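You operate a simulated robot arm through the tools that you are given. There is no shell and no other tool.

You are at the controls of a simulated two-armed robot. One attempt, no reset.

Task
Press the wet sheet on the grey felt in the paper press.
Fine: lean on the shut board till the sheet pales, open it wide, lay the felt back; leave the other felt.
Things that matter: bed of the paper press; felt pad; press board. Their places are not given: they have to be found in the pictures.

The check looks at the end state, three seconds after you hand in, the way a careful person would. Anything else that was tipped, shoved, dropped, spilled or broken makes it a failure. Flat cloth is picked up by pressing the open fingertips on it (5 to 10 N) and closing them slowly along it; thin cloth reads only 2 to 8 mm in the jaws.

Robot
Two 6-joint arms with fingered hands on one trunk that stands fixed in place. Base frame: the origin is at the foot of the trunk, x ahead of it, y to its left, z up; the work surface is at about z = 740. Lengths are in mm, angles in rad, forces in N, time in s.
The left shoulder is at [20, 157, 829], the right one opposite. With the tool pointing down near the work surface each hand reaches from about 380 to 840 mm from the base axis, measured 20 degrees to its own side. Payload 4.1 kg a hand.
The TCP of each hand is the grasp point between the finger pads, 33 mm short of the fingertips. In the tool frame z runs along the fingers and y along their closing line. The gripper opens to 112 mm; its body begins 39 mm behind the TCP. The gripper is a hand of 4 fingers: y runs from the thumb to the fingers, the wrist lies at [-16, -118, -200] in the tool frame, and closing takes about 1.5 s.
Orientation is that of the tool frame in the base frame, as a unit quaternion [x, y, z, w]. With the fingers straight down and the wrist toward the robot, the tool's x, y and z point along [0, 1, 0], [1, 0, 0] and [0, 0, -1] of the base frame.

Tools
- The arms move only by the tool step_arm. It takes "left_commands", "right_commands" or both (then of equal length, played together; a hand with none holds still); each is a list that holds one entry, the list of rows, each a list of 6 numbers: the shift along the tool's x, y, z in mm, then the turn, a rotation vector about the tool's x, y, z in rad. In form: [[[x, y, z, rx, ry, rz], ...]]. A call has 1 to 20 rows; each row is the pose to reach, as a shift and turn from the pose commanded when the call began, along the tool's axes at that moment. "left_claw" and "right_claw" are, for a hand that has rows, the opening, from 0 (shut) to 1 (fully open), set as the call begins (left out, the last holds). Rows are played at 5 a second. More than 50 mm and 0.15 rad between two rows, or a gripper value outside its range, and nothing of the call is played. Where a pose cannot be reached the arm comes as near as it can. A force on the tool above 90 N (or 10 N above the force at the start of the call, whichever is more), or a blocked arm, ends the call early, and 0.2 s more pass. The fingers move at their own pace (about 72 mm/s each) and stop on an object; they squeeze with about 33 N. The grip force told is the motor's: it shows also when the fingers shut on nothing. Time passes only in rows, and 0.2 s behind the last, so rows that repeat a pose let the fingers close. The reply holds the time, the measured pose of the TCP, the force on the tool along the base axes, the opening and the grip force, in the units named above and with some noise, with the torque about the TCP (base axes, N m) and any sound that the robot's microphone picked up, and new pictures: "show" is both (left out), scene, wrist or none (wrist: the cameras of the hands that moved).
- Cameras (640 x 400 px; columns grow to the right, rows downward): "scene" is now at [52.3, -16.5, 1452.5]; the picture's right is [-0.19, -0.98, 0.00], its down [-0.64, 0.13, -0.75] and it looks along [0.74, -0.14, -0.66] (base axes); focal length 358 px, centre (320, 200). "left" rides on the left gripper at [-66, -89, -130] in its tool frame; the picture's right is [-0.79, -0.29, 0.54], its down [0.55, -0.71, 0.44] and it looks along [0.26, 0.64, 0.72] (tool axes); focal length 247 px, centre (320, 200). "right" rides on the right gripper at [66, -89, -130] in its tool frame; the picture's right is [-0.79, 0.29, -0.54], its down [-0.55, -0.71, 0.44] and it looks along [-0.26, 0.64, 0.72] (tool axes); focal length 247 px, centre (320, 200).
- move_fingers(index, middle, ring, thumb_bend, thumb_turn, hand): sets how far each is bent, from 0 (flat) to 1 (curled in); at 0.3 the hand is open as for a grip, at 0.7 the pads meet at the TCP. One left out holds its place. A second passes; each finger stops where it meets its share of the squeeze, and holds until it gets a number again. A gripper value or a shape takes the hand back. It gives what a move gives, with no picture; readings hold the bend of each and the force on the fingers (four entries, about 0 where the hand has none), thumb and palm. thumb_turn goes from beside the hand (0) to across from the fingers (1), as for a grip.
- set_grasp(shape, hand): the hand has 4 fingers and takes this shape, open, in about a second: jaw (thumb against the fingers, like two jaws); tri (thumb and two fingers); tip (a fingertip pinch); poke (one finger out to press); point (the index stretched); flat (the hand flat); cup (the hand cupped); fist (a fist). The gripper value then closes the fingers along that shape, each until it touches; the sizes above hold for jaw. It gives what a move gives, with no picture.
- turn_head(pan, tilt): turns the head with the scene camera to pan (to the left, within 1.501 rad either way) and tilt (down, from -0.506 to 1.204), counted from straight ahead of the robot. It gives what a move gives, and a new picture of the scene camera.
- measure_at(camera, pixels): for up to 12 pixels [column, row] of the newest picture of that camera ("zoom" is the newest enlarged one), the place [x, y, z] in the base frame of the surface seen there, good to about 2 mm. It takes no simulated time.
- zoom(camera, box): a new picture of the part [left, top, right, bottom] of that camera's present view, enlarged. It takes no simulated time.
- sign_off(): hands the job in; it is judged then, once.

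Leave the grippers open and the arms clear of the work at the hand-in unless told otherwise.

The tools are called after "Call:" as a command line: name --argument value ..., lists and objects as JSON in quotes. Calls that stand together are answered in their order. step_arm: Moves the arms, as the interface text tells. Its arguments: {"type":"object","properties":{"left_commands":{"type":"array","items":{"type":"array","items":{"type":"array","items":{"type":"number"}}}},"left_claw":{"type":"number"},"right_commands":{"type":"array","items":{"type":"array","items":{"type":"array","items":{"type":"number"}}}},"right_claw":{"type":"number"},"show":{"type":"string","enum":["both","scene","wrist","none"]}},"required":[]} The other tools are called the same way: set_grasp (shape, hand) gives the hand a shape; move_fingers (index, middle, ring, thumb_bend, thumb_turn, hand) moves the fingers one by one; turn_head (pan, tilt) turns the head that bears the scene camera; measure_at (camera, pixels) gives the place of the surface under pixels of a picture; zoom (camera, box) takes an enlarged picture of a part of a camera's view; sign_off () hands the job in.

At the start:

```text
time: 0.0
left_ee_pos: [598.6, 137.8, 1054.5]
left_orientation: [0.749, 0.663, 0.0, 0.0]
left_wrist_force: [-0.2, -0.4, 0.1]
left_ft_torque: [0.01, 0.01, -0.01]
left_gripper_width: 111.4
left_grasp_force: 0.0
left_shape: jaw
left_bend: [0.3, 0.3, 0.3, 0.3, 0.98]
left_finger forces: [0.1, 0.0, 0.0, 0.1, 0.1, 0.0]
right_ee_pos: [568.7, -348.2, 1084.7]
right_orientation: [0.749, 0.662, 0.001, 0.0]
right_wrist_force: [0.4, -0.1, 0.5]
right_ft_torque: [0.04, -0.01, 0.0]
right_gripper_width: 111.6
right_grasp_force: 0.0
right_shape: jaw
right_bend: [0.3, 0.3, 0.3, 0.3, 0.98]
right_finger forces: [0.1, 0.0, 0.0, 0.0, 0.0, 0.1]
head pan, tilt (commanded): [-0.192, 0.717]
```

scene: 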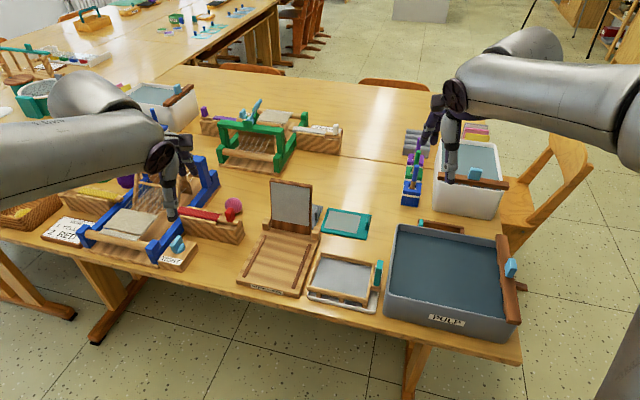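
right: 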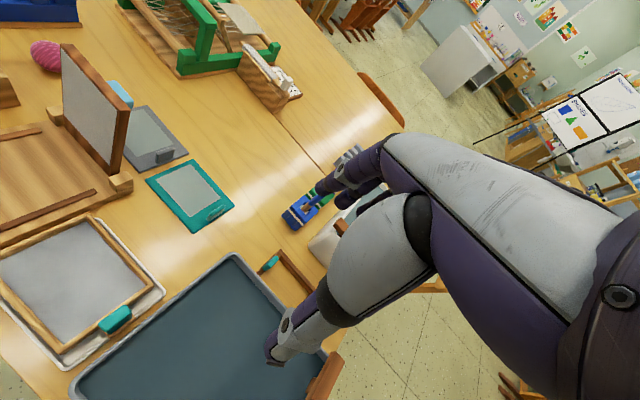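
left: 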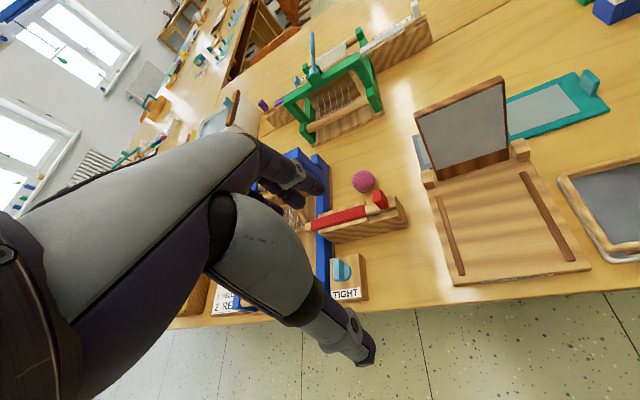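

I see the press near (280,250), its board standing open at (290,207), a teal pad at (346,222) and a grey one partly hidden behind the board near (316,215). I'll zoom in for a closer look.

Call:
zoom --camera "scene" --box '[220, 160, 400, 310]'

Call:
zoom --camera "right" --box '[0, 30, 260, 260]'

```text
2.67 times, centred on (310, 235) of scene
```

zoom: 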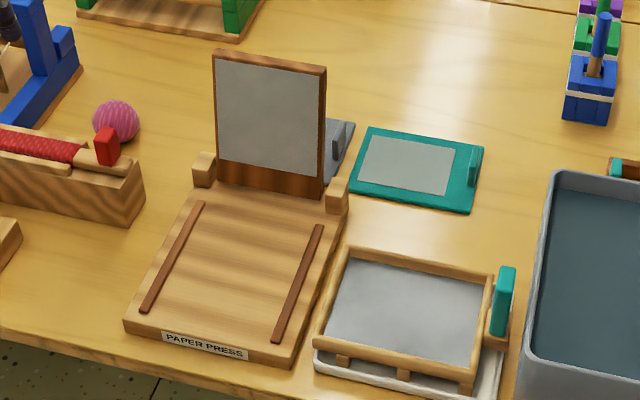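

```text
1.74 times, centred on (130, 145) of right
```

zoom: 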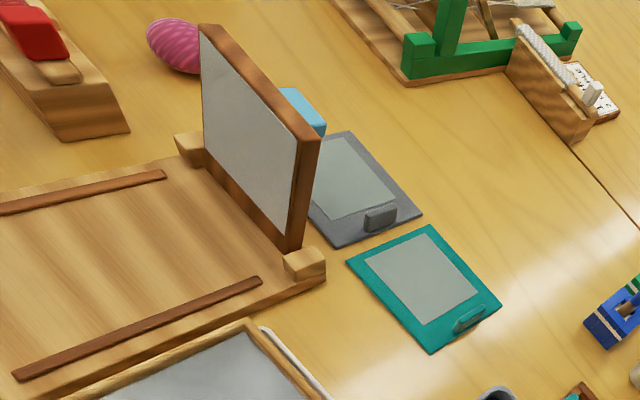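

The board has a light-blue handle on its back, and the grey felt lies behind it with a grey tab. I'll measure the points in the newest zoom: felt corners, tab, board, handle, bed and rails.

Call:
measure_at --camera "zoom" --pixels '[[345, 133], [420, 213], [338, 247], [380, 210], [366, 222], [395, 216], [345, 180], [305, 105], [300, 95], [318, 130], [212, 28], [312, 135]]'

Call:
measure_at --camera "right" --pixels '[[145, 187], [197, 162], [233, 208], [185, 232], [40, 160], [20, 220], [105, 180], [120, 180]]'

Call:
measure_at --camera "scene" --pixels '[[245, 280], [275, 237], [300, 285], [308, 245], [260, 260], [280, 265], [238, 281], [302, 296], [316, 240], [278, 215], [311, 185], [279, 180]]'

```text
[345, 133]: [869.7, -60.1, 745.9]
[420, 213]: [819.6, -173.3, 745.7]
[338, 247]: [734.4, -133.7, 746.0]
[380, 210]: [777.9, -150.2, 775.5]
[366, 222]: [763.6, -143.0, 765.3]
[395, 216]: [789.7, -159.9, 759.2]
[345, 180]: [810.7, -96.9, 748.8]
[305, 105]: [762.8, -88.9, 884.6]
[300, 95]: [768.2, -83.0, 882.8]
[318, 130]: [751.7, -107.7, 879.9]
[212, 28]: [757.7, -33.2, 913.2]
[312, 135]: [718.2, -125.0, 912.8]
```

```text
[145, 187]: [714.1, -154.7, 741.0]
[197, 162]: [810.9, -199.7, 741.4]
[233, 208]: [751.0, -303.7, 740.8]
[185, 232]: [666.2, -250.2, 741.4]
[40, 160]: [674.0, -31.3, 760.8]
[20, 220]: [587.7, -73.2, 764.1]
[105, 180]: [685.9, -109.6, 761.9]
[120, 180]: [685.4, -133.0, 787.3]
```

```text
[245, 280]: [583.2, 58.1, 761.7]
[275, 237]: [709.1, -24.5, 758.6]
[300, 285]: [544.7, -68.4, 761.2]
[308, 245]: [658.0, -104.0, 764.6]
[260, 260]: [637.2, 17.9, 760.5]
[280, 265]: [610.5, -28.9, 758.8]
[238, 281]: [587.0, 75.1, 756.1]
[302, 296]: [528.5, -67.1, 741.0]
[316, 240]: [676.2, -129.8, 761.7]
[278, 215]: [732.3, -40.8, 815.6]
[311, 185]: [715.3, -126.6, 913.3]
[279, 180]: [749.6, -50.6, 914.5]
```

The press is turned by about −22° about z, and the felt lies with the same heading. I'll take closer zooms to measure the rails, the board and the felt accurately.

Call:
zoom --camera "scene" --box '[230, 220, 330, 300]'

Call:
zoom --camera "right" --box '[50, 60, 250, 190]'

```text
5.00 times, centred on (280, 260) of scene
```

zoom: 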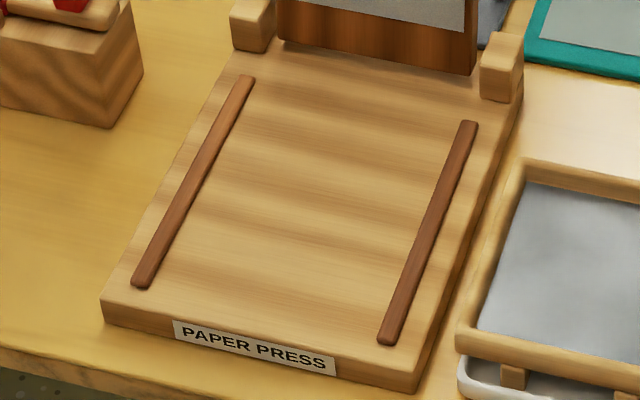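

```text
3.08 times, centred on (150, 125) of right
```

zoom: 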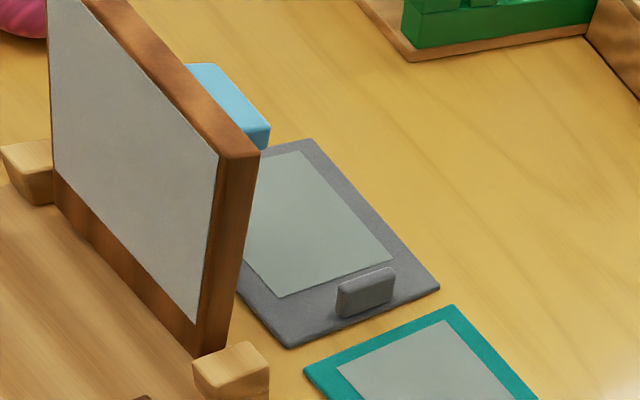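

The close-up shows the grey felt with an upright grey tab at its right end. I'll measure tab, felt and board points in this zoom, and rail ends in the scene picture.

Call:
measure_at --camera "zoom" --pixels '[[340, 290], [392, 270], [365, 280], [345, 305], [390, 290], [436, 287], [292, 347], [308, 142], [390, 262], [283, 295], [300, 152], [340, 335]]'

Call:
measure_at --camera "zoom" --pixels '[[268, 132], [250, 140], [220, 100], [190, 68], [260, 150], [220, 155], [90, 5], [215, 345], [195, 320], [200, 350], [60, 190], [240, 365]]'

Call:
measure_at --camera "scene" --pixels '[[265.4, 235.8], [244.6, 277], [309.6, 245.2], [293.6, 287], [237, 280], [298.5, 293], [272, 243], [300, 250], [288, 280], [256, 275], [285, 228], [312, 233]]'

```text
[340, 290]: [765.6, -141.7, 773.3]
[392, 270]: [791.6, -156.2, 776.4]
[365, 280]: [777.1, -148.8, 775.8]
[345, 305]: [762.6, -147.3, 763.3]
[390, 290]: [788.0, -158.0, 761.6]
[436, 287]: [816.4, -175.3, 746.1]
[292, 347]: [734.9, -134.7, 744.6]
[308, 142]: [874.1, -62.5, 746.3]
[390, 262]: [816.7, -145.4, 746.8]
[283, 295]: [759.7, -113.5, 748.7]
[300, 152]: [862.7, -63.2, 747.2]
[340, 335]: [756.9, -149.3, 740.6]
```

```text
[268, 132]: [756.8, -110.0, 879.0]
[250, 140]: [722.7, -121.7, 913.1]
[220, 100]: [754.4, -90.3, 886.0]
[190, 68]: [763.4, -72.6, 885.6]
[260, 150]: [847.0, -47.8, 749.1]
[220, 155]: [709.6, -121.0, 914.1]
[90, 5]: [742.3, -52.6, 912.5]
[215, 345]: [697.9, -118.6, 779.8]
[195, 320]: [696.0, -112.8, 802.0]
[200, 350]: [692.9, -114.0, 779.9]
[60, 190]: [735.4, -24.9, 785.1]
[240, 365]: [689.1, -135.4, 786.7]
```

```text
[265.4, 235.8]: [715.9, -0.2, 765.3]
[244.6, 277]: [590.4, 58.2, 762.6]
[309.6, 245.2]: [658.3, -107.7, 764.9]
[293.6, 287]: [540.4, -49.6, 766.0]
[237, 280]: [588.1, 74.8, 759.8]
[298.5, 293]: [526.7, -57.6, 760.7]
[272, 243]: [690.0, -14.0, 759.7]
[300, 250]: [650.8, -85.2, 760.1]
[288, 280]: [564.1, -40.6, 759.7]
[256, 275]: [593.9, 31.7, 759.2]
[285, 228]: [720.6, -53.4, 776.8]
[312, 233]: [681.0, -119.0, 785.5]
```

Measured along the press axes (u = forward, v = left, turned −25°):
- **Rails:** they leave about 112 mm of clear width.
- **Grey felt:** 126 × 93 mm. It fits only with its long side along the rails, so the tab has to point to the front.
- **Tab:** near (778, −149), top at z ≈ 776.

I'll bring the right hand high over the tab, turning it about +72° so it closes across the tab's 10 mm thickness.

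Call:
step_arm --right_commands '[[[24.8, 20.3, 0, 0, 0, -0.14], [49.7, 40.7, 0, 0, 0, -0.28], [74.5, 61, 10, 0, 0, -0.42], [99.3, 81.4, 20, 0, 0, -0.56], [124.2, 101.7, 30, 0, 0, -0.7], [149, 122, 40, 0, 0, -0.84], [173.8, 142.4, 50, 0, 0, -0.98], [198.7, 162.7, 60, 0, 0, -1.12], [223.5, 183.1, 70, 0, 0, -1.257], [223.5, 183.1, 70, 0, 0, -1.257]]]' --right_claw 0.5 --show "both"

```text
time: 2.2
left_ee_pos: [598.8, 138.2, 1054.5]
left_orientation: [0.749, 0.662, 0.0, -0.001]
left_wrist_force: [0.1, 0.2, -0.7]
left_ft_torque: [-0.02, 0.01, -0.01]
left_gripper_width: 111.8
left_grasp_force: 0.1
left_shape: jaw
left_bend: [0.3, 0.3, 0.3, 0.3, 0.98]
left_finger forces: [0.0, 0.0, 0.0, 0.0, 0.1, 0.1]
right_ee_pos: [678.6, -158.5, 982.4]
right_orientation: [0.215, 0.977, 0.0, 0.0]
right_wrist_force: [0.5, 0.5, -0.1]
right_ft_torque: [-0.01, 0.02, 0.03]
right_gripper_width: 56.3
right_grasp_force: 0.0
right_shape: jaw
right_bend: [0.76, 0.44, 0.41, 0.7, 1.0]
right_finger forces: [0.1, 0.0, 0.0, 0.0, 0.0, 0.1]
right hand out of reach, approached as far as the arm can: row 6, 7, 8, 9, 10
head pan, tilt (commanded): [-0.192, 0.717]
```

scene: 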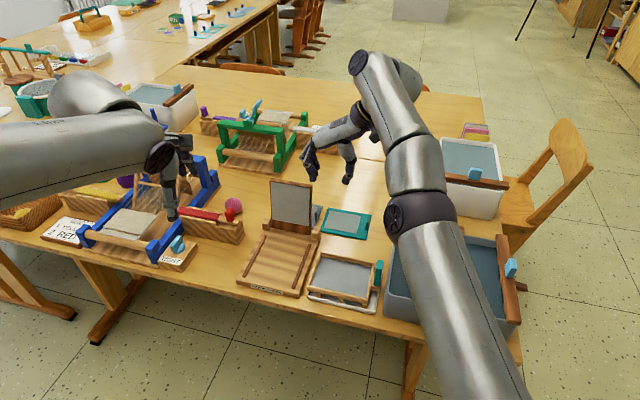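
right: 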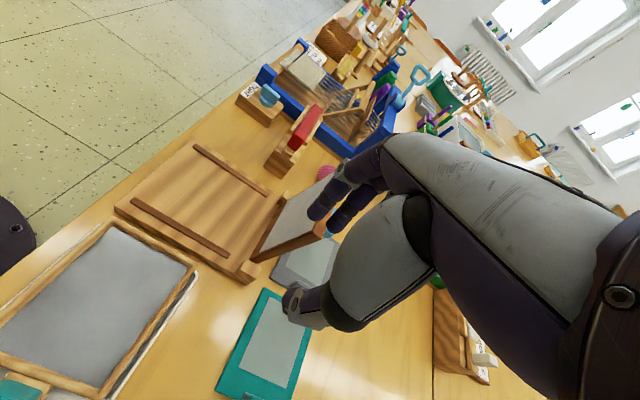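

The arm fell about 100 mm short at this yaw. I'll look at the hand up close before choosing another approach.

Call:
zoom --camera "scene" --box '[250, 80, 410, 200]'

Call:
zoom --camera "right" --box '[200, 120, 460, 360]'

```text
3.33 times, centred on (330, 140) of scene
```

zoom: 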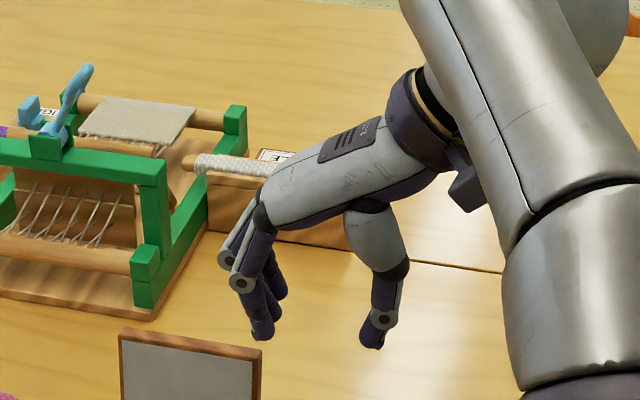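

```text
1.67 times, centred on (330, 240) of right
```

zoom: 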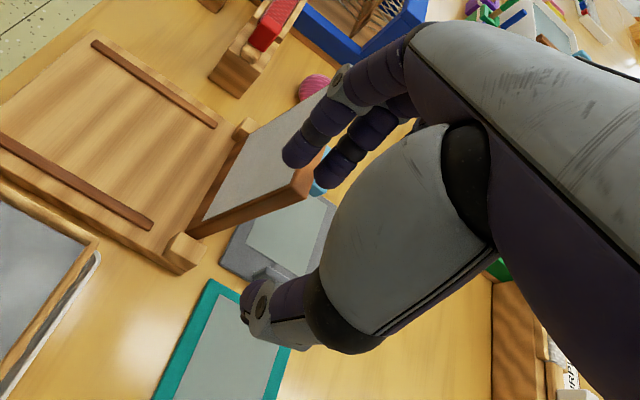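

To gauge clearances, I'll measure where the hand's knuckles and fingertips lie relative to the TCP, using scene points (310,140), (312,180), (304,166), (345,183), (348,158), (345,119) and others.

Call:
measure_at --camera "scene" --pixels '[[310, 142], [312, 179], [304, 157], [308, 165], [345, 182], [348, 158], [345, 119], [315, 135], [325, 140], [305, 150], [340, 145], [335, 122]]'

```text
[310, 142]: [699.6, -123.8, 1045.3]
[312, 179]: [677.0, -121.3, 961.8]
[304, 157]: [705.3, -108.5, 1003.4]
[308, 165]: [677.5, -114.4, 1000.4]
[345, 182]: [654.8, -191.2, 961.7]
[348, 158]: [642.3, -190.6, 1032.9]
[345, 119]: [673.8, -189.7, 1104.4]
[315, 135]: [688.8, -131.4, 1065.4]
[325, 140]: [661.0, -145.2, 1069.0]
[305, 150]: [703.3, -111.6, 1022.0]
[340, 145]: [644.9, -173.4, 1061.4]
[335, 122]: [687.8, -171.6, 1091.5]
```

Hand geometry from those points: the back of the hand is about 122 mm above the TCP at y = −30, and the finger joints bulge to y ≈ +56. The wrist's reach limit is about 725 mm from the shoulder, so I'll lean the hand back toward the robot. First, a tiny move to learn whether the commanded pose is still the unreached target.

Call:
step_arm --right_commands '[[[0, 0, 3, 0, 0, 0]]]' --show "none"

```text
time: 2.6
left_ee_pos: [597.6, 138.1, 1053.8]
left_orientation: [0.749, 0.663, 0.0, 0.0]
left_wrist_force: [1.1, 0.1, -0.2]
left_ft_torque: [-0.03, -0.02, -0.02]
left_gripper_width: 111.7
left_grasp_force: 0.1
left_shape: jaw
left_bend: [0.3, 0.3, 0.3, 0.3, 0.98]
left_finger forces: [0.0, 0.0, 0.0, 0.1, 0.0, 0.1]
right_ee_pos: [678.3, -160.1, 980.6]
right_orientation: [0.217, 0.976, 0.0, 0.0]
right_wrist_force: [0.8, -0.4, -0.9]
right_ft_torque: [-0.01, 0.02, 0.03]
right_gripper_width: 56.2
right_grasp_force: 0.0
right_shape: jaw
right_bend: [0.76, 0.44, 0.41, 0.7, 1.0]
right_finger forces: [0.0, 0.0, 0.0, 0.1, 0.0, 0.0]
head pan, tilt (commanded): [-0.192, 0.717]
```

The base is the reached pose, (678, −160, 979). Next I'll move over the tab with a 25° lean (turn −0.436 about tool y), staying above the board top until past it, then drop to z ≈ 900.

Call:
step_arm --right_commands '[[[-23, 13, 8, 0, -0.11, 0], [-46, 26, 16, 0, -0.22, 0], [-69, 39, 24, 0, -0.33, 0], [-91.6, 52, 30, 0, -0.436, 0], [-91.6, 52, 55, 0, -0.436, 0], [-91.6, 52, 79.4, 0, -0.436, 0]]]' --show "both"

```text
time: 4.0
left_ee_pos: [599.0, 138.7, 1054.7]
left_orientation: [0.749, 0.663, 0.0, 0.001]
left_wrist_force: [-0.2, -0.7, -0.8]
left_ft_torque: [-0.04, -0.03, 0.0]
left_gripper_width: 111.7
left_grasp_force: 0.0
left_shape: jaw
left_bend: [0.3, 0.3, 0.3, 0.3, 0.98]
left_finger forces: [0.0, 0.0, 0.0, 0.0, 0.0, 0.1]
right_ee_pos: [784.1, -150.6, 899.5]
right_orientation: [0.212, 0.953, -0.048, 0.212]
right_wrist_force: [0.0, -0.6, -0.9]
right_ft_torque: [0.01, -0.02, -0.01]
right_gripper_width: 56.2
right_grasp_force: 0.0
right_shape: jaw
right_bend: [0.76, 0.44, 0.41, 0.7, 1.0]
right_finger forces: [0.0, 0.1, 0.0, 0.0, 0.0, 0.1]
right hand out of reach, approached as far as the arm can: row 2, 3, 4, 5
head pan, tilt (commanded): [-0.192, 0.717]
```

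scene: 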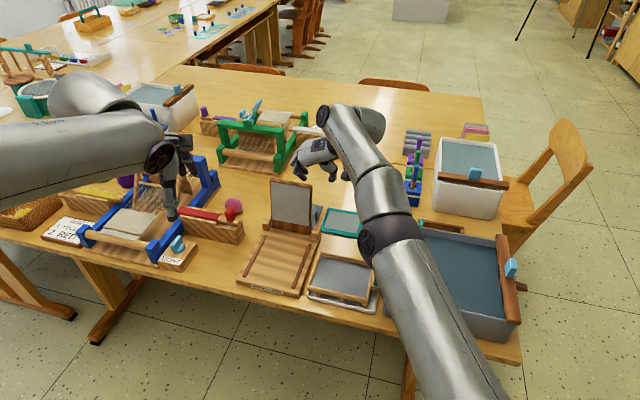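
right: 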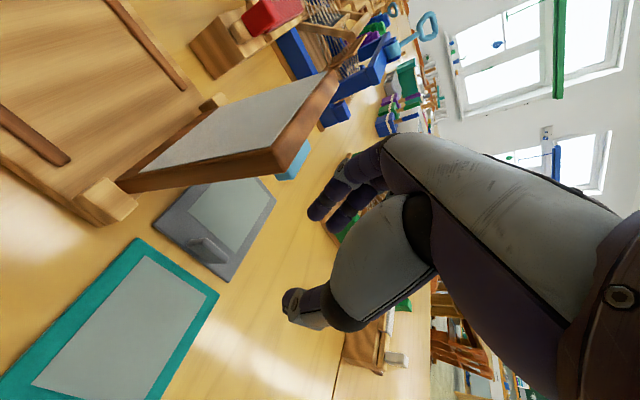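

I'm over the felt now, and the right camera shows it clearly. I'll re-measure the tab around (210,250), the felt corners, and the board edge and handle.

Call:
zoom --camera "right" --box '[130, 110, 330, 290]'

```text
2.22 times, centred on (230, 200) of right
```

zoom: 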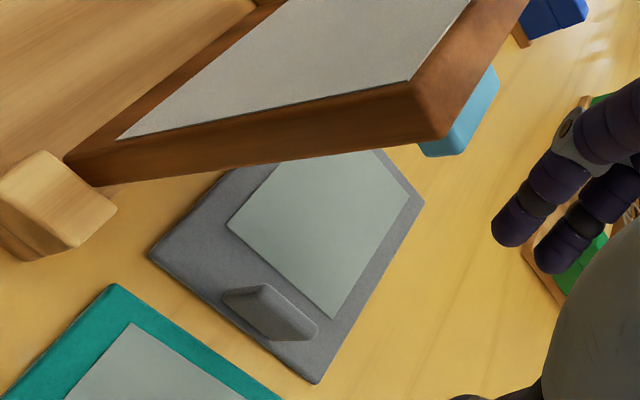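

Call:
measure_at --camera "zoom" --pixels '[[266, 288], [314, 322], [240, 300], [290, 330], [290, 305], [152, 255], [315, 380], [420, 203], [230, 226], [332, 316], [440, 152], [430, 140]]'

Call:
measure_at --camera "zoom" --pixels '[[414, 95], [445, 130], [80, 180], [105, 290], [270, 395], [490, 80], [460, 150], [505, 235], [545, 260], [400, 150], [350, 160], [225, 180]]'

```text
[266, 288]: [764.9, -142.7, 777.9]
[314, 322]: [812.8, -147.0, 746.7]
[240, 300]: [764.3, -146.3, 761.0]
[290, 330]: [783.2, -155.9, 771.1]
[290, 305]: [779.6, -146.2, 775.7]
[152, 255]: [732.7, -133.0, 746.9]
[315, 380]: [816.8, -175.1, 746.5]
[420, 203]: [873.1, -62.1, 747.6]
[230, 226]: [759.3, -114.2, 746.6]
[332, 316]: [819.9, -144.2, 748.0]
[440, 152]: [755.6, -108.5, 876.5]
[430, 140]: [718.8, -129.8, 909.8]
```

```text
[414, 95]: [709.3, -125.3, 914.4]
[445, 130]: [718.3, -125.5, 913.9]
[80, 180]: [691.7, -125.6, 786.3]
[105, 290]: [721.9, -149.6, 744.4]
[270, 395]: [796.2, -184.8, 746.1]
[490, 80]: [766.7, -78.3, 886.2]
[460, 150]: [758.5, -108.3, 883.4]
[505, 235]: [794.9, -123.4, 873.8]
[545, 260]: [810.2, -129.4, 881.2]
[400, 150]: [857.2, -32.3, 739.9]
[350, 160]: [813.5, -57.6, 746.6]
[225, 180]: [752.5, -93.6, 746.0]
```

Tab centre is at about (779, −149), between b = 189.5 and 200. The gap to the teal felt is only 18 mm, so I'll narrow the opening to 0.35. Then I'll descend to TCP z = 800, easing the lean to 12°, and look again.

Call:
step_arm --right_commands '[[[10.6, 0, 22.7, 0, 0.05, 0], [19.9, 0, 42.6, 0, 0.095, 0], [29.4, 0, 63, 0, 0.14, 0], [35.9, 0, 77, 0, 0.18, 0], [42, 0, 90.1, 0, 0.227, 0], [42, 0, 90.1, 0, 0.227, 0]]]' --right_claw 0.35 --show "both"

```text
time: 5.4
left_ee_pos: [597.7, 138.7, 1053.9]
left_orientation: [0.749, 0.662, 0.001, 0.001]
left_wrist_force: [1.0, 0.6, 0.7]
left_ft_torque: [0.01, 0.03, -0.02]
left_gripper_width: 111.9
left_grasp_force: 0.0
left_shape: jaw
left_bend: [0.3, 0.3, 0.3, 0.3, 0.98]
left_finger forces: [0.0, 0.1, 0.0, 0.0, 0.1, 0.1]
right_ee_pos: [750.0, -154.5, 801.2]
right_orientation: [0.215, 0.971, -0.022, 0.102]
right_wrist_force: [0.3, 0.7, 0.6]
right_ft_torque: [0.0, -0.01, -0.01]
right_gripper_width: 39.7
right_grasp_force: 0.1
right_shape: jaw
right_bend: [0.76, 0.51, 0.48, 0.73, 1.0]
right_finger forces: [0.0, 0.1, 0.0, 0.1, 0.0, 0.1]
right hand out of reach, approached as far as the arm can: row 1, 2, 3, 4, 5, 6
head pan, tilt (commanded): [-0.192, 0.717]
```

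scene: 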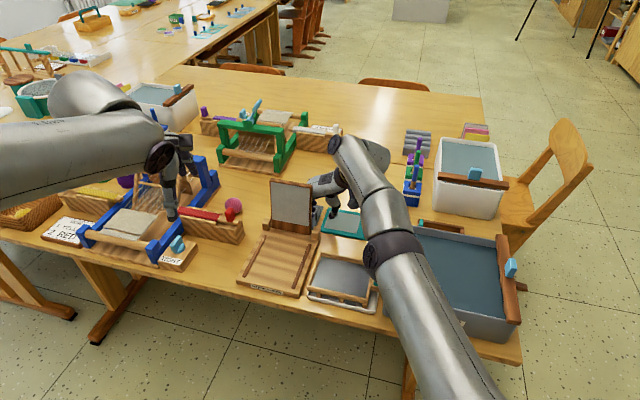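
right: 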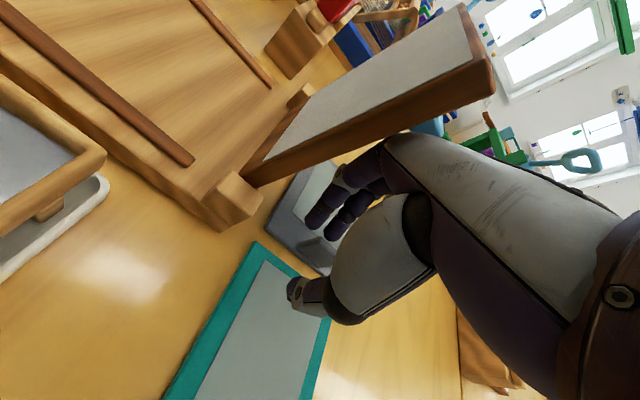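

At 12° lean the arm fell 34 mm short; it stopped at (750, −154, 801) and touched nothing. Leaning the hand outward to −v as well brings the wrist closer and keeps it off the board. I'll rise a little and set a lean of 22° plus 14° outward. Then I'll hover over the tab at z ≈ 815 with a 0.3 opening.

Call:
step_arm --right_commands '[[[3, 0, -14, -0.08, -0.06, -0.007], [-9, 7, -12, -0.16, -0.12, -0.014], [-21.5, 13.2, -9.5, -0.244, -0.175, -0.021], [-21.5, 13.2, -9.5, -0.244, -0.175, -0.021]]]' --right_claw 0.3 --show "both"

```text
time: 6.4
left_ee_pos: [598.0, 139.3, 1054.3]
left_orientation: [0.748, 0.664, -0.001, 0.0]
left_wrist_force: [0.1, 0.0, -0.8]
left_ft_torque: [0.01, -0.01, -0.02]
left_gripper_width: 111.9
left_grasp_force: 0.1
left_shape: jaw
left_bend: [0.3, 0.3, 0.3, 0.3, 0.98]
left_finger forces: [0.0, 0.0, 0.0, 0.1, 0.0, 0.0]
right_ee_pos: [774.7, -151.3, 814.9]
right_orientation: [0.188, 0.956, 0.077, 0.212]
right_wrist_force: [0.6, 0.4, -0.2]
right_ft_torque: [0.01, 0.01, 0.01]
right_gripper_width: 33.8
right_grasp_force: 0.1
right_shape: jaw
right_bend: [0.76, 0.53, 0.51, 0.74, 1.0]
right_finger forces: [0.0, 0.0, 0.0, 0.0, 0.0, 0.0]
head pan, tilt (commanded): [-0.192, 0.717]
```

scene: 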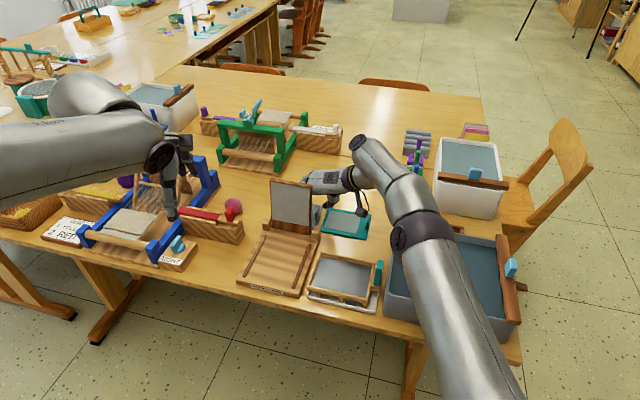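
right: 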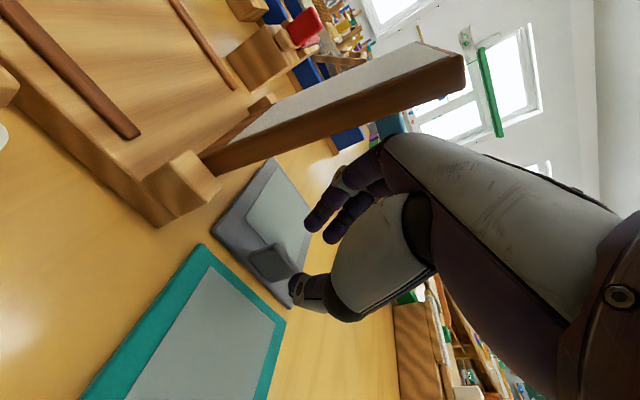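

The pose was reached without a reach warning. I'll zoom both views to check the fingers against the tab.

Call:
zoom --camera "right" --box '[200, 150, 400, 320]'

Call:
zoom --camera "scene" --box '[270, 150, 400, 250]'

```text
2.35 times, centred on (300, 235) of right
```

zoom: 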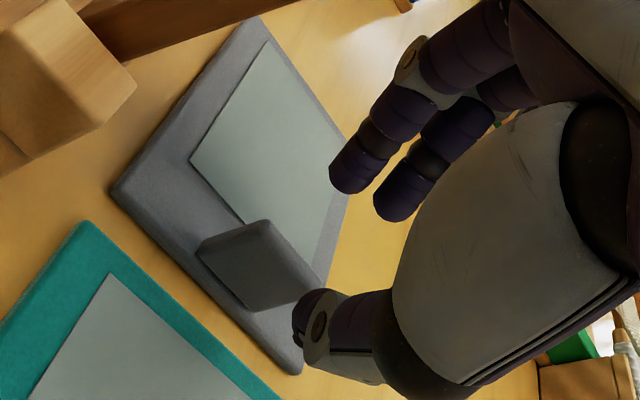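

```text
4.00 times, centred on (335, 200) of scene
```

zoom: 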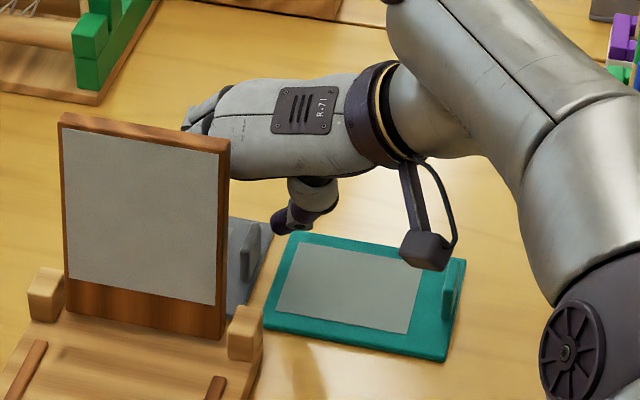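

I'll measure the finger, thumb and tab points in the right picture: fingertips (311,228) and (331,240), thumb tip (293,288), tab top (255,252) and (277,247).

Call:
measure_at --camera "right" --pixels '[[311, 229], [331, 240], [293, 288], [298, 276], [250, 252], [276, 246], [285, 262], [295, 275], [262, 262], [310, 222], [335, 232], [305, 300]]'

```text
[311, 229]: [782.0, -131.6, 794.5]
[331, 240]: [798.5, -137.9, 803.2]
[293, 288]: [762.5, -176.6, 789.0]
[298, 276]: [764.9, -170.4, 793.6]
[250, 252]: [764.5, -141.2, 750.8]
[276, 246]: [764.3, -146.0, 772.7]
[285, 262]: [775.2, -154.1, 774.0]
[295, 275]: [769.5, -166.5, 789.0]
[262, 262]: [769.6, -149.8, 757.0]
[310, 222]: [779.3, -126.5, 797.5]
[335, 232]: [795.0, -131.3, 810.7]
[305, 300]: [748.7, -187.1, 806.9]
```

Fingertips are at b ≈ 212 and the thumb at b ≈ 172, straddling the tab (b = 189.5–200), with the tips at a = 764 and 782. I'll shift +2.5 mm along v and descend 36 mm slowly, watching the force.

Call:
step_arm --right_commands '[[[3.4, -0.2, 8.5, 0, 0, 0], [6.7, -2.4, 17, 0, 0, 0], [10.1, -4, 25, 0, 0, 0], [13.5, -5.7, 33, 0, 0, 0], [13.5, -5.7, 33, 0, 0, 0]]]' --show "both"

```text
time: 7.6
left_ee_pos: [598.1, 139.1, 1054.5]
left_orientation: [0.749, 0.663, 0.0, 0.0]
left_wrist_force: [0.8, 0.1, 0.2]
left_ft_torque: [-0.03, 0.0, 0.0]
left_gripper_width: 111.6
left_grasp_force: 0.1
left_shape: jaw
left_bend: [0.3, 0.3, 0.3, 0.3, 0.98]
left_finger forces: [0.1, 0.0, 0.1, 0.0, 0.0, 0.0]
right_ee_pos: [775.1, -148.0, 779.4]
right_orientation: [0.19, 0.956, 0.075, 0.212]
right_wrist_force: [0.8, 0.8, 3.9]
right_ft_torque: [-0.08, -0.03, 0.03]
right_gripper_width: 33.0
right_grasp_force: 0.0
right_shape: jaw
right_bend: [0.76, 0.53, 0.51, 0.75, 1.0]
right_finger forces: [0.0, 0.0, 0.0, 0.0, 4.4, 0.0]
head pan, tilt (commanded): [-0.192, 0.717]
```

scene: 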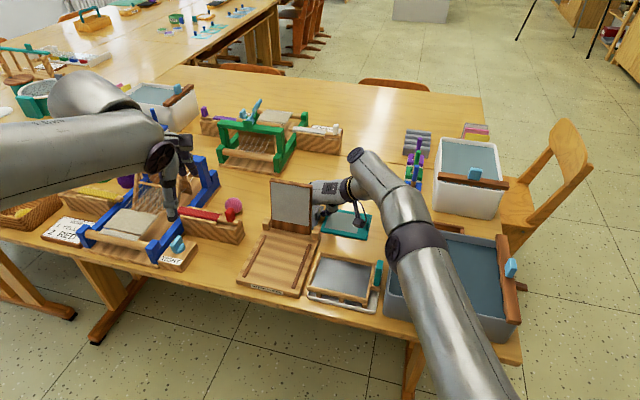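
right: 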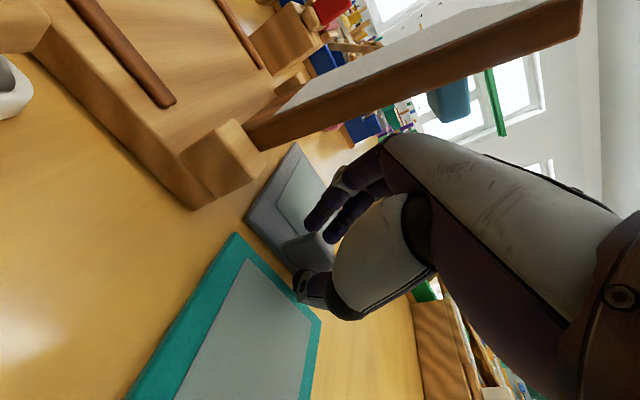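

The thumb reads 4.4 N upward, so it is resting on something. I'll zoom in to see on what.

Call:
zoom --camera "right" --box '[230, 170, 390, 330]'

Call:
zoom --camera "scene" --box '[290, 170, 390, 250]'

```text
2.50 times, centred on (310, 250) of right
```

zoom: 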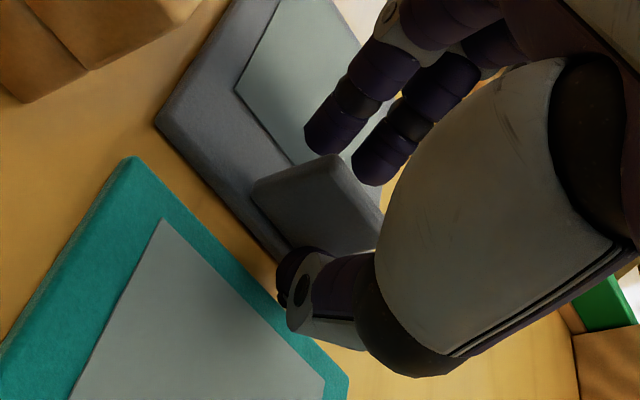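

```text
5.00 times, centred on (340, 210) of scene
```

zoom: 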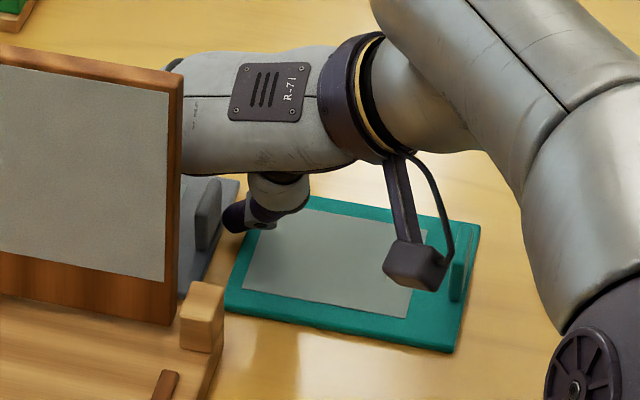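

The thumb has come down right at the 18 mm gap and touches an edge lightly. I'll lift 4 mm to free it, still overlapping the tab, and check the forces.

Call:
step_arm --right_commands '[[[-1.5, 0.9, -3.6, 0, 0, 0], [-1.5, 0.9, -3.6, 0, 0, 0]]]' --show "wrist"

Call:
measure_at --camera "right" --pixels '[[296, 282], [300, 272], [308, 290], [293, 240], [315, 225], [335, 236], [285, 240], [305, 260], [262, 240], [320, 318], [275, 270], [290, 255]]'

```text
time: 8.2
left_ee_pos: [598.0, 139.5, 1054.7]
left_orientation: [0.749, 0.662, 0.0, 0.0]
left_wrist_force: [0.0, 0.0, -1.2]
left_ft_torque: [-0.01, 0.02, 0.0]
left_gripper_width: 111.7
left_grasp_force: 0.1
left_shape: jaw
left_bend: [0.3, 0.3, 0.3, 0.3, 0.98]
left_finger forces: [0.0, 0.0, 0.0, 0.1, 0.0, 0.1]
right_ee_pos: [774.5, -148.9, 783.2]
right_orientation: [0.189, 0.956, 0.076, 0.21]
right_wrist_force: [0.3, 0.2, 0.0]
right_ft_torque: [0.01, 0.02, 0.02]
right_gripper_width: 33.5
right_grasp_force: 0.0
right_shape: jaw
right_bend: [0.76, 0.53, 0.51, 0.74, 1.0]
right_finger forces: [0.1, 0.1, 0.1, 0.0, 0.1, 0.0]
head pan, tilt (commanded): [-0.192, 0.717]
```

right: 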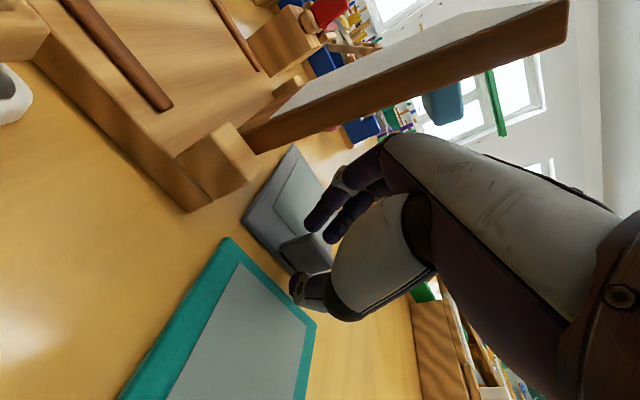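

```text
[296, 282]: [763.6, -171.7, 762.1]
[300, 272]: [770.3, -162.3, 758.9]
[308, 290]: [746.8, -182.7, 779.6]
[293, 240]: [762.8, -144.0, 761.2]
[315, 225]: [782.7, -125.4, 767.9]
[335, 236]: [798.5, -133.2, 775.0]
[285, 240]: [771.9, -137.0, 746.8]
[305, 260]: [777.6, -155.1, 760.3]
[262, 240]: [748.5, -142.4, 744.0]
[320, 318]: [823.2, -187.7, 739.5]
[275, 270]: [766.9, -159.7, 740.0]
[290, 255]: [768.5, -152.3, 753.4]
```

Force is back to zero, the thumb is at b ≈ 178 and the fingers at b ≈ 215, on both sides of the tab. Next I'll close gently in steps: 0.15, then 0.

Call:
step_arm --right_commands '[[[0, 0, 0, 0, 0, 0], [0, 0, 0, 0, 0, 0], [0, 0, 0, 0, 0, 0]]]' --right_claw 0.15 --show "wrist"

```text
time: 9.0
left_ee_pos: [598.8, 138.3, 1055.3]
left_orientation: [0.749, 0.663, 0.0, -0.001]
left_wrist_force: [-0.3, -0.8, 0.5]
left_ft_torque: [-0.02, 0.01, -0.01]
left_gripper_width: 111.6
left_grasp_force: 0.1
left_shape: jaw
left_bend: [0.3, 0.3, 0.3, 0.3, 0.98]
left_finger forces: [0.0, 0.0, 0.0, 0.1, 0.0, 0.0]
right_ee_pos: [774.4, -149.1, 783.8]
right_orientation: [0.188, 0.956, 0.075, 0.211]
right_wrist_force: [-0.5, -0.1, -0.5]
right_ft_torque: [0.03, 0.02, 0.0]
right_gripper_width: 16.9
right_grasp_force: 0.0
right_shape: jaw
right_bend: [0.74, 0.61, 0.6, 0.74, 1.0]
right_finger forces: [0.0, 0.1, 0.0, 0.0, 0.1, 0.0]
head pan, tilt (commanded): [-0.192, 0.717]
```

right: 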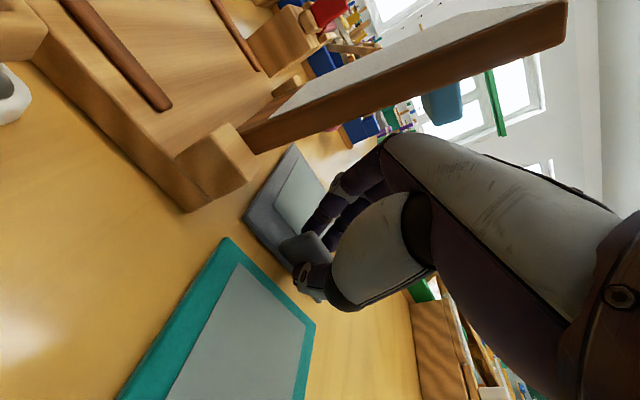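

The opening is 17 mm and the fingers are closing in around the tab. I'll close fully and hold.

Call:
step_arm --right_commands '[[[0, 0, 0, 0, 0, 0], [0, 0, 0, 0, 0, 0], [0, 0, 0, 0, 0, 0], [0, 0, 0, 0, 0, 0], [0, 0, 0, 0, 0, 0]]]' --right_claw 0.0 --show "wrist"

Call:
zoom --camera "right" --box '[230, 170, 390, 330]'

```text
time: 10.2
left_ee_pos: [598.7, 138.9, 1054.3]
left_orientation: [0.75, 0.662, 0.0, 0.0]
left_wrist_force: [-1.5, 0.2, 0.1]
left_ft_torque: [0.01, -0.01, 0.01]
left_gripper_width: 111.6
left_grasp_force: 0.0
left_shape: jaw
left_bend: [0.3, 0.3, 0.3, 0.3, 0.98]
left_finger forces: [0.1, 0.0, 0.0, 0.0, 0.1, 0.1]
right_ee_pos: [775.0, -149.4, 782.9]
right_orientation: [0.189, 0.956, 0.076, 0.211]
right_wrist_force: [0.0, 0.2, 0.2]
right_ft_torque: [-0.01, 0.02, 0.02]
right_gripper_width: 3.0
right_grasp_force: 33.1
right_shape: jaw
right_bend: [0.71, 0.68, 0.7, 0.72, 1.0]
right_finger forces: [17.3, 10.3, 0.1, 0.0, 27.6, 0.0]
head pan, tilt (commanded): [-0.192, 0.717]
```

right: 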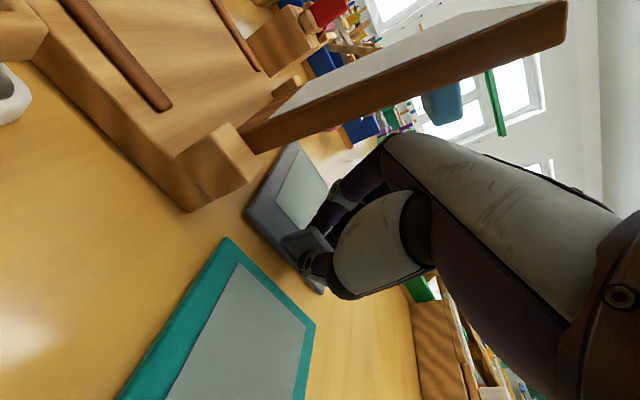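

```text
2.50 times, centred on (310, 250) of right
```

zoom: 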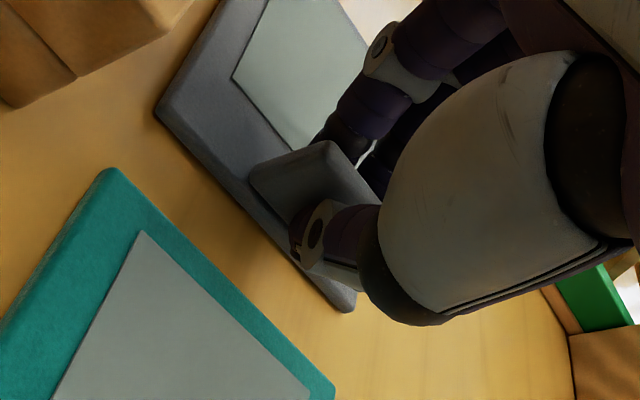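

Index, middle and thumb all carry force (17, 10 and 28 N), with the tab visible between them. A small 12 mm lift will test the hold.

Call:
step_arm --right_commands '[[[-2.2, 1.3, -5.4, 0, 0, 0], [-4.5, 2.7, -10.8, 0, 0, 0], [-4.5, 2.7, -10.8, 0, 0, 0]]]' --show "both"

Call:
zoom --camera "right" --box '[200, 130, 400, 330]'

Call:
zoom --camera "scene" --box '[260, 160, 390, 250]'

```text
time: 11.0
left_ee_pos: [597.4, 137.9, 1055.0]
left_orientation: [0.749, 0.663, 0.0, -0.001]
left_wrist_force: [-0.5, -0.5, 0.3]
left_ft_torque: [0.0, 0.03, 0.01]
left_gripper_width: 111.8
left_grasp_force: 0.1
left_shape: jaw
left_bend: [0.3, 0.3, 0.3, 0.3, 0.98]
left_finger forces: [0.1, 0.0, 0.0, 0.0, 0.1, 0.1]
right_ee_pos: [775.3, -148.2, 794.4]
right_orientation: [0.188, 0.956, 0.076, 0.211]
right_wrist_force: [-0.4, 0.1, -0.1]
right_ft_torque: [-0.04, 0.0, 0.02]
right_gripper_width: 3.1
right_grasp_force: 33.1
right_shape: jaw
right_bend: [0.71, 0.68, 0.7, 0.72, 1.0]
right_finger forces: [17.4, 10.3, 0.0, 0.0, 27.5, 0.1]
head pan, tilt (commanded): [-0.192, 0.717]
```

scene: 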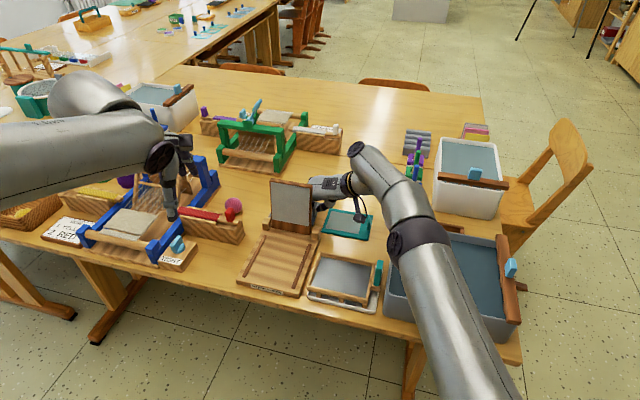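
right: 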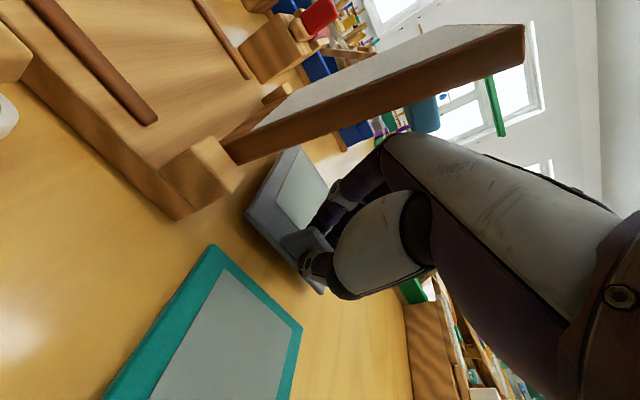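

```text
2.00 times, centred on (300, 230) of right
```

zoom: 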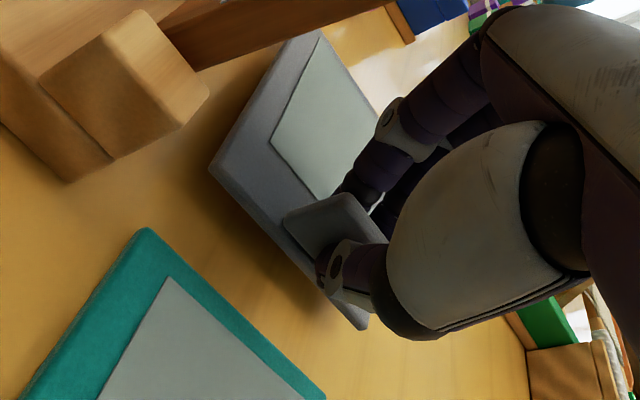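

```text
4.44 times, centred on (325, 205) of scene
```

zoom: 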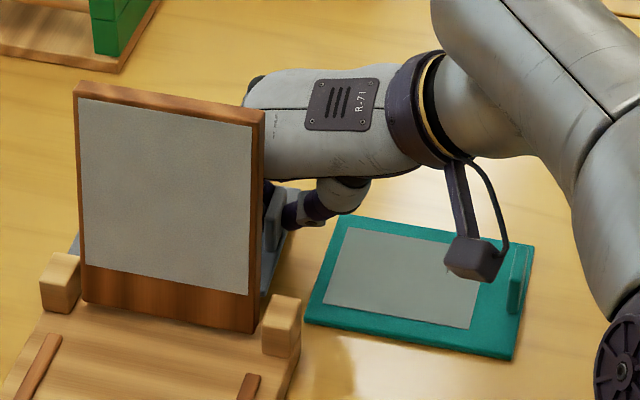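

The felt came up with the hand and hangs level. Before carrying it, I'll measure what stands nearby: pegs (411,190), the mould's teal handle (379,268), the tub rim (395,230) and the wooden piece (440,228).

Call:
measure_at --camera "scene" --pixels '[[411, 192], [408, 178], [412, 205], [379, 268], [378, 283], [395, 232], [440, 227], [345, 258], [312, 296], [375, 300], [233, 205], [205, 215]]'

Call:
measure_at --camera "right" --pixels '[[247, 213], [322, 292], [300, 148], [285, 245], [320, 250], [300, 240], [305, 225], [275, 195], [290, 275], [310, 290], [420, 108], [515, 40]]'

```text
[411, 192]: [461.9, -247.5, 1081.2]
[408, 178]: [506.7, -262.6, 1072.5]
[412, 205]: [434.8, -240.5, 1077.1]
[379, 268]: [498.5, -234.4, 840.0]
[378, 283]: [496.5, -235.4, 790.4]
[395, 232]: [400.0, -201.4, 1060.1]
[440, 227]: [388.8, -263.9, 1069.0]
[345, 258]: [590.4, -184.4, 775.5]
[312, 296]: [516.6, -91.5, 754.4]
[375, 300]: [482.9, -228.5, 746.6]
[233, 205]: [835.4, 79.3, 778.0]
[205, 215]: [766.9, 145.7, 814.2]
```

```text
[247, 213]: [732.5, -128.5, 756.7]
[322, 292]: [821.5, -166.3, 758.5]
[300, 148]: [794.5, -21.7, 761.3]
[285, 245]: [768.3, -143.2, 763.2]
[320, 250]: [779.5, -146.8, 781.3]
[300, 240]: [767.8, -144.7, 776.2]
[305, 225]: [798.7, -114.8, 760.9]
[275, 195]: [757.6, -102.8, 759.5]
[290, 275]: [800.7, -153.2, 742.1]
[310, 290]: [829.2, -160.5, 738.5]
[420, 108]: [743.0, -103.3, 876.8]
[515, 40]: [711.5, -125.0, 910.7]
```

The felt is held at about z 757–761 and nothing is in the way to its right once it is raised. I'll move two things together:
- **Right hand:** lift 36 mm, then slide out along −v by 136 mm, past the board and above the teal felt.
- **Left arm:** withdraw to the left so the right arm can cross later.

Call:
step_arm --right_commands '[[[-6.7, 4.0, -16.2, 0, 0, 0], [-13.5, 8.1, -32.4, 0, 0, 0], [-15, -24, -44.2, 0, 0, 0], [-16.5, -56.1, -56.1, 0, 0, 0], [-18, -88.1, -67.9, 0, 0, 0], [-19.5, -120.2, -79.7, 0, 0, 0]]]' --left_commands '[[[39.7, -18.3, 0, 0, 0, 0], [79.3, -36.7, 0, 0, 0, 0], [119, -55, 0, 0, 0, 0], [158.7, -73.3, 0, 0, 0, 0], [198.3, -91.7, 0, 0, 0, 0], [238, -110, 0, 0, 0, 0]]]' --show "both"

```text
time: 12.4
left_ee_pos: [519.4, 388.4, 1051.6]
left_orientation: [0.75, 0.661, 0.0, 0.0]
left_wrist_force: [-0.6, 0.1, -0.6]
left_ft_torque: [-0.03, -0.02, 0.0]
left_gripper_width: 111.7
left_grasp_force: 0.0
left_shape: jaw
left_bend: [0.3, 0.3, 0.3, 0.3, 0.98]
left_finger forces: [0.0, 0.0, 0.1, 0.0, 0.0, 0.0]
right_ee_pos: [718.2, -272.6, 846.6]
right_orientation: [0.189, 0.956, 0.075, 0.211]
right_wrist_force: [-0.1, 0.7, -0.5]
right_ft_torque: [-0.04, 0.03, 0.04]
right_gripper_width: 3.4
right_grasp_force: 33.5
right_shape: jaw
right_bend: [0.71, 0.68, 0.7, 0.72, 1.0]
right_finger forces: [17.4, 10.4, 0.1, 0.1, 27.8, 0.1]
head pan, tilt (commanded): [-0.192, 0.717]
```

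scene: 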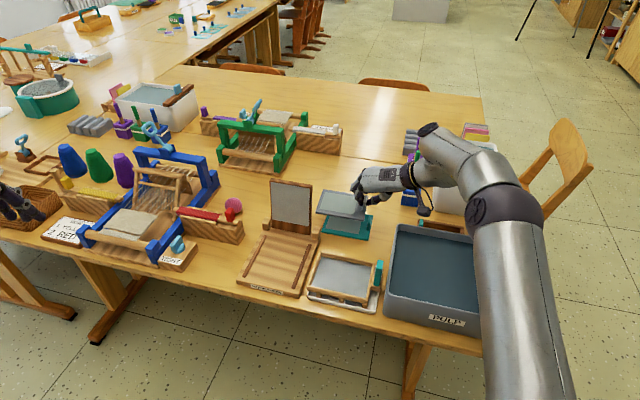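
right: 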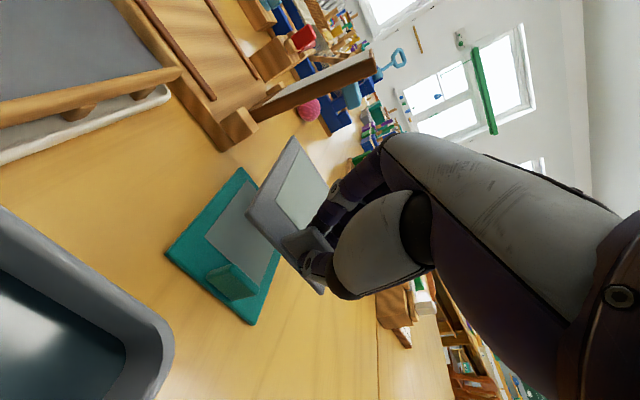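
left: 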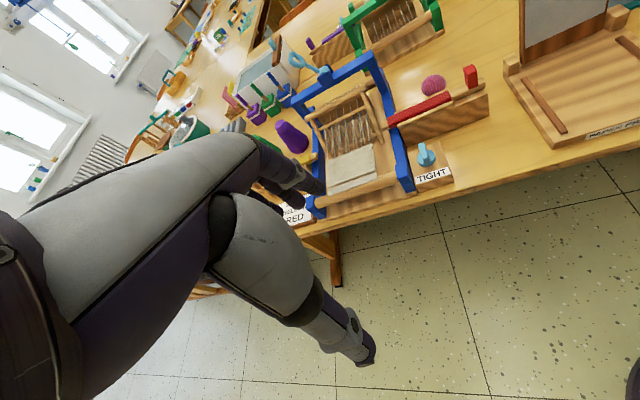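

The felt is clear of the board and the teal felt is undisturbed. I'll raise it to about z 976 while drawing back 150 mm toward me, then start the −90° turn, stopping after the first third to check reach.

Call:
step_arm --right_commands '[[[15.1, 7.1, -28.6, 0, 0, 0], [30.1, 14.3, -57.2, 0, 0, 0], [45.2, 21.4, -85.7, 0, 0, 0], [60.2, 28.5, -114.3, 0, 0, 0], [75.3, 35.7, -142.9, 0, 0, 0], [90.35, 42.8, -171.5, 0, 0, 0], [97.9, 58.7, -170.7, 0.049, -0.0294, 0.1178], [105.5, 74.5, -169.9, 0.098, -0.0588, 0.2355], [113.1, 90.4, -169.1, 0.147, -0.0881, 0.3533], [120.6, 106.2, -168.3, 0.196, -0.1175, 0.471]]]' --show "both"

```text
time: 14.6
left_ee_pos: [519.4, 388.7, 1052.8]
left_orientation: [0.749, 0.663, 0.0, 0.0]
left_wrist_force: [0.2, 0.2, -0.2]
left_ft_torque: [0.0, -0.01, 0.01]
left_gripper_width: 111.6
left_grasp_force: 0.1
left_shape: jaw
left_bend: [0.3, 0.3, 0.3, 0.3, 0.98]
left_finger forces: [0.0, 0.1, 0.0, 0.0, 0.0, 0.0]
right_ee_pos: [572.8, -151.0, 971.1]
right_orientation: [0.365, 0.899, 0.053, 0.237]
right_wrist_force: [-0.2, -0.2, 0.0]
right_ft_torque: [-0.02, 0.0, -0.03]
right_gripper_width: 3.3
right_grasp_force: 33.0
right_shape: jaw
right_bend: [0.71, 0.68, 0.7, 0.72, 1.0]
right_finger forces: [17.6, 10.6, 0.0, 0.0, 28.4, 0.0]
right hand out of reach, approached as far as the arm can: row 9, 10
head pan, tilt (commanded): [-0.192, 0.717]
```

scene: 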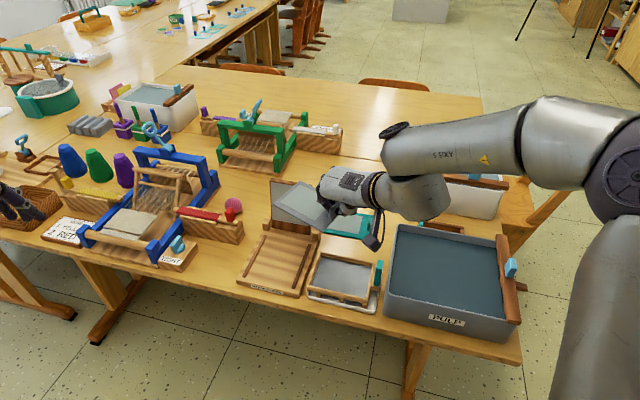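
right: 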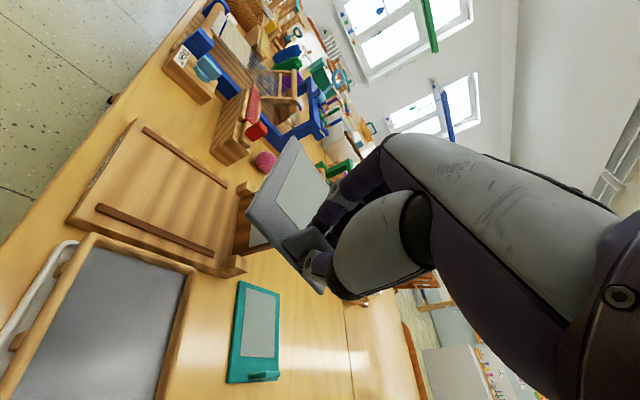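

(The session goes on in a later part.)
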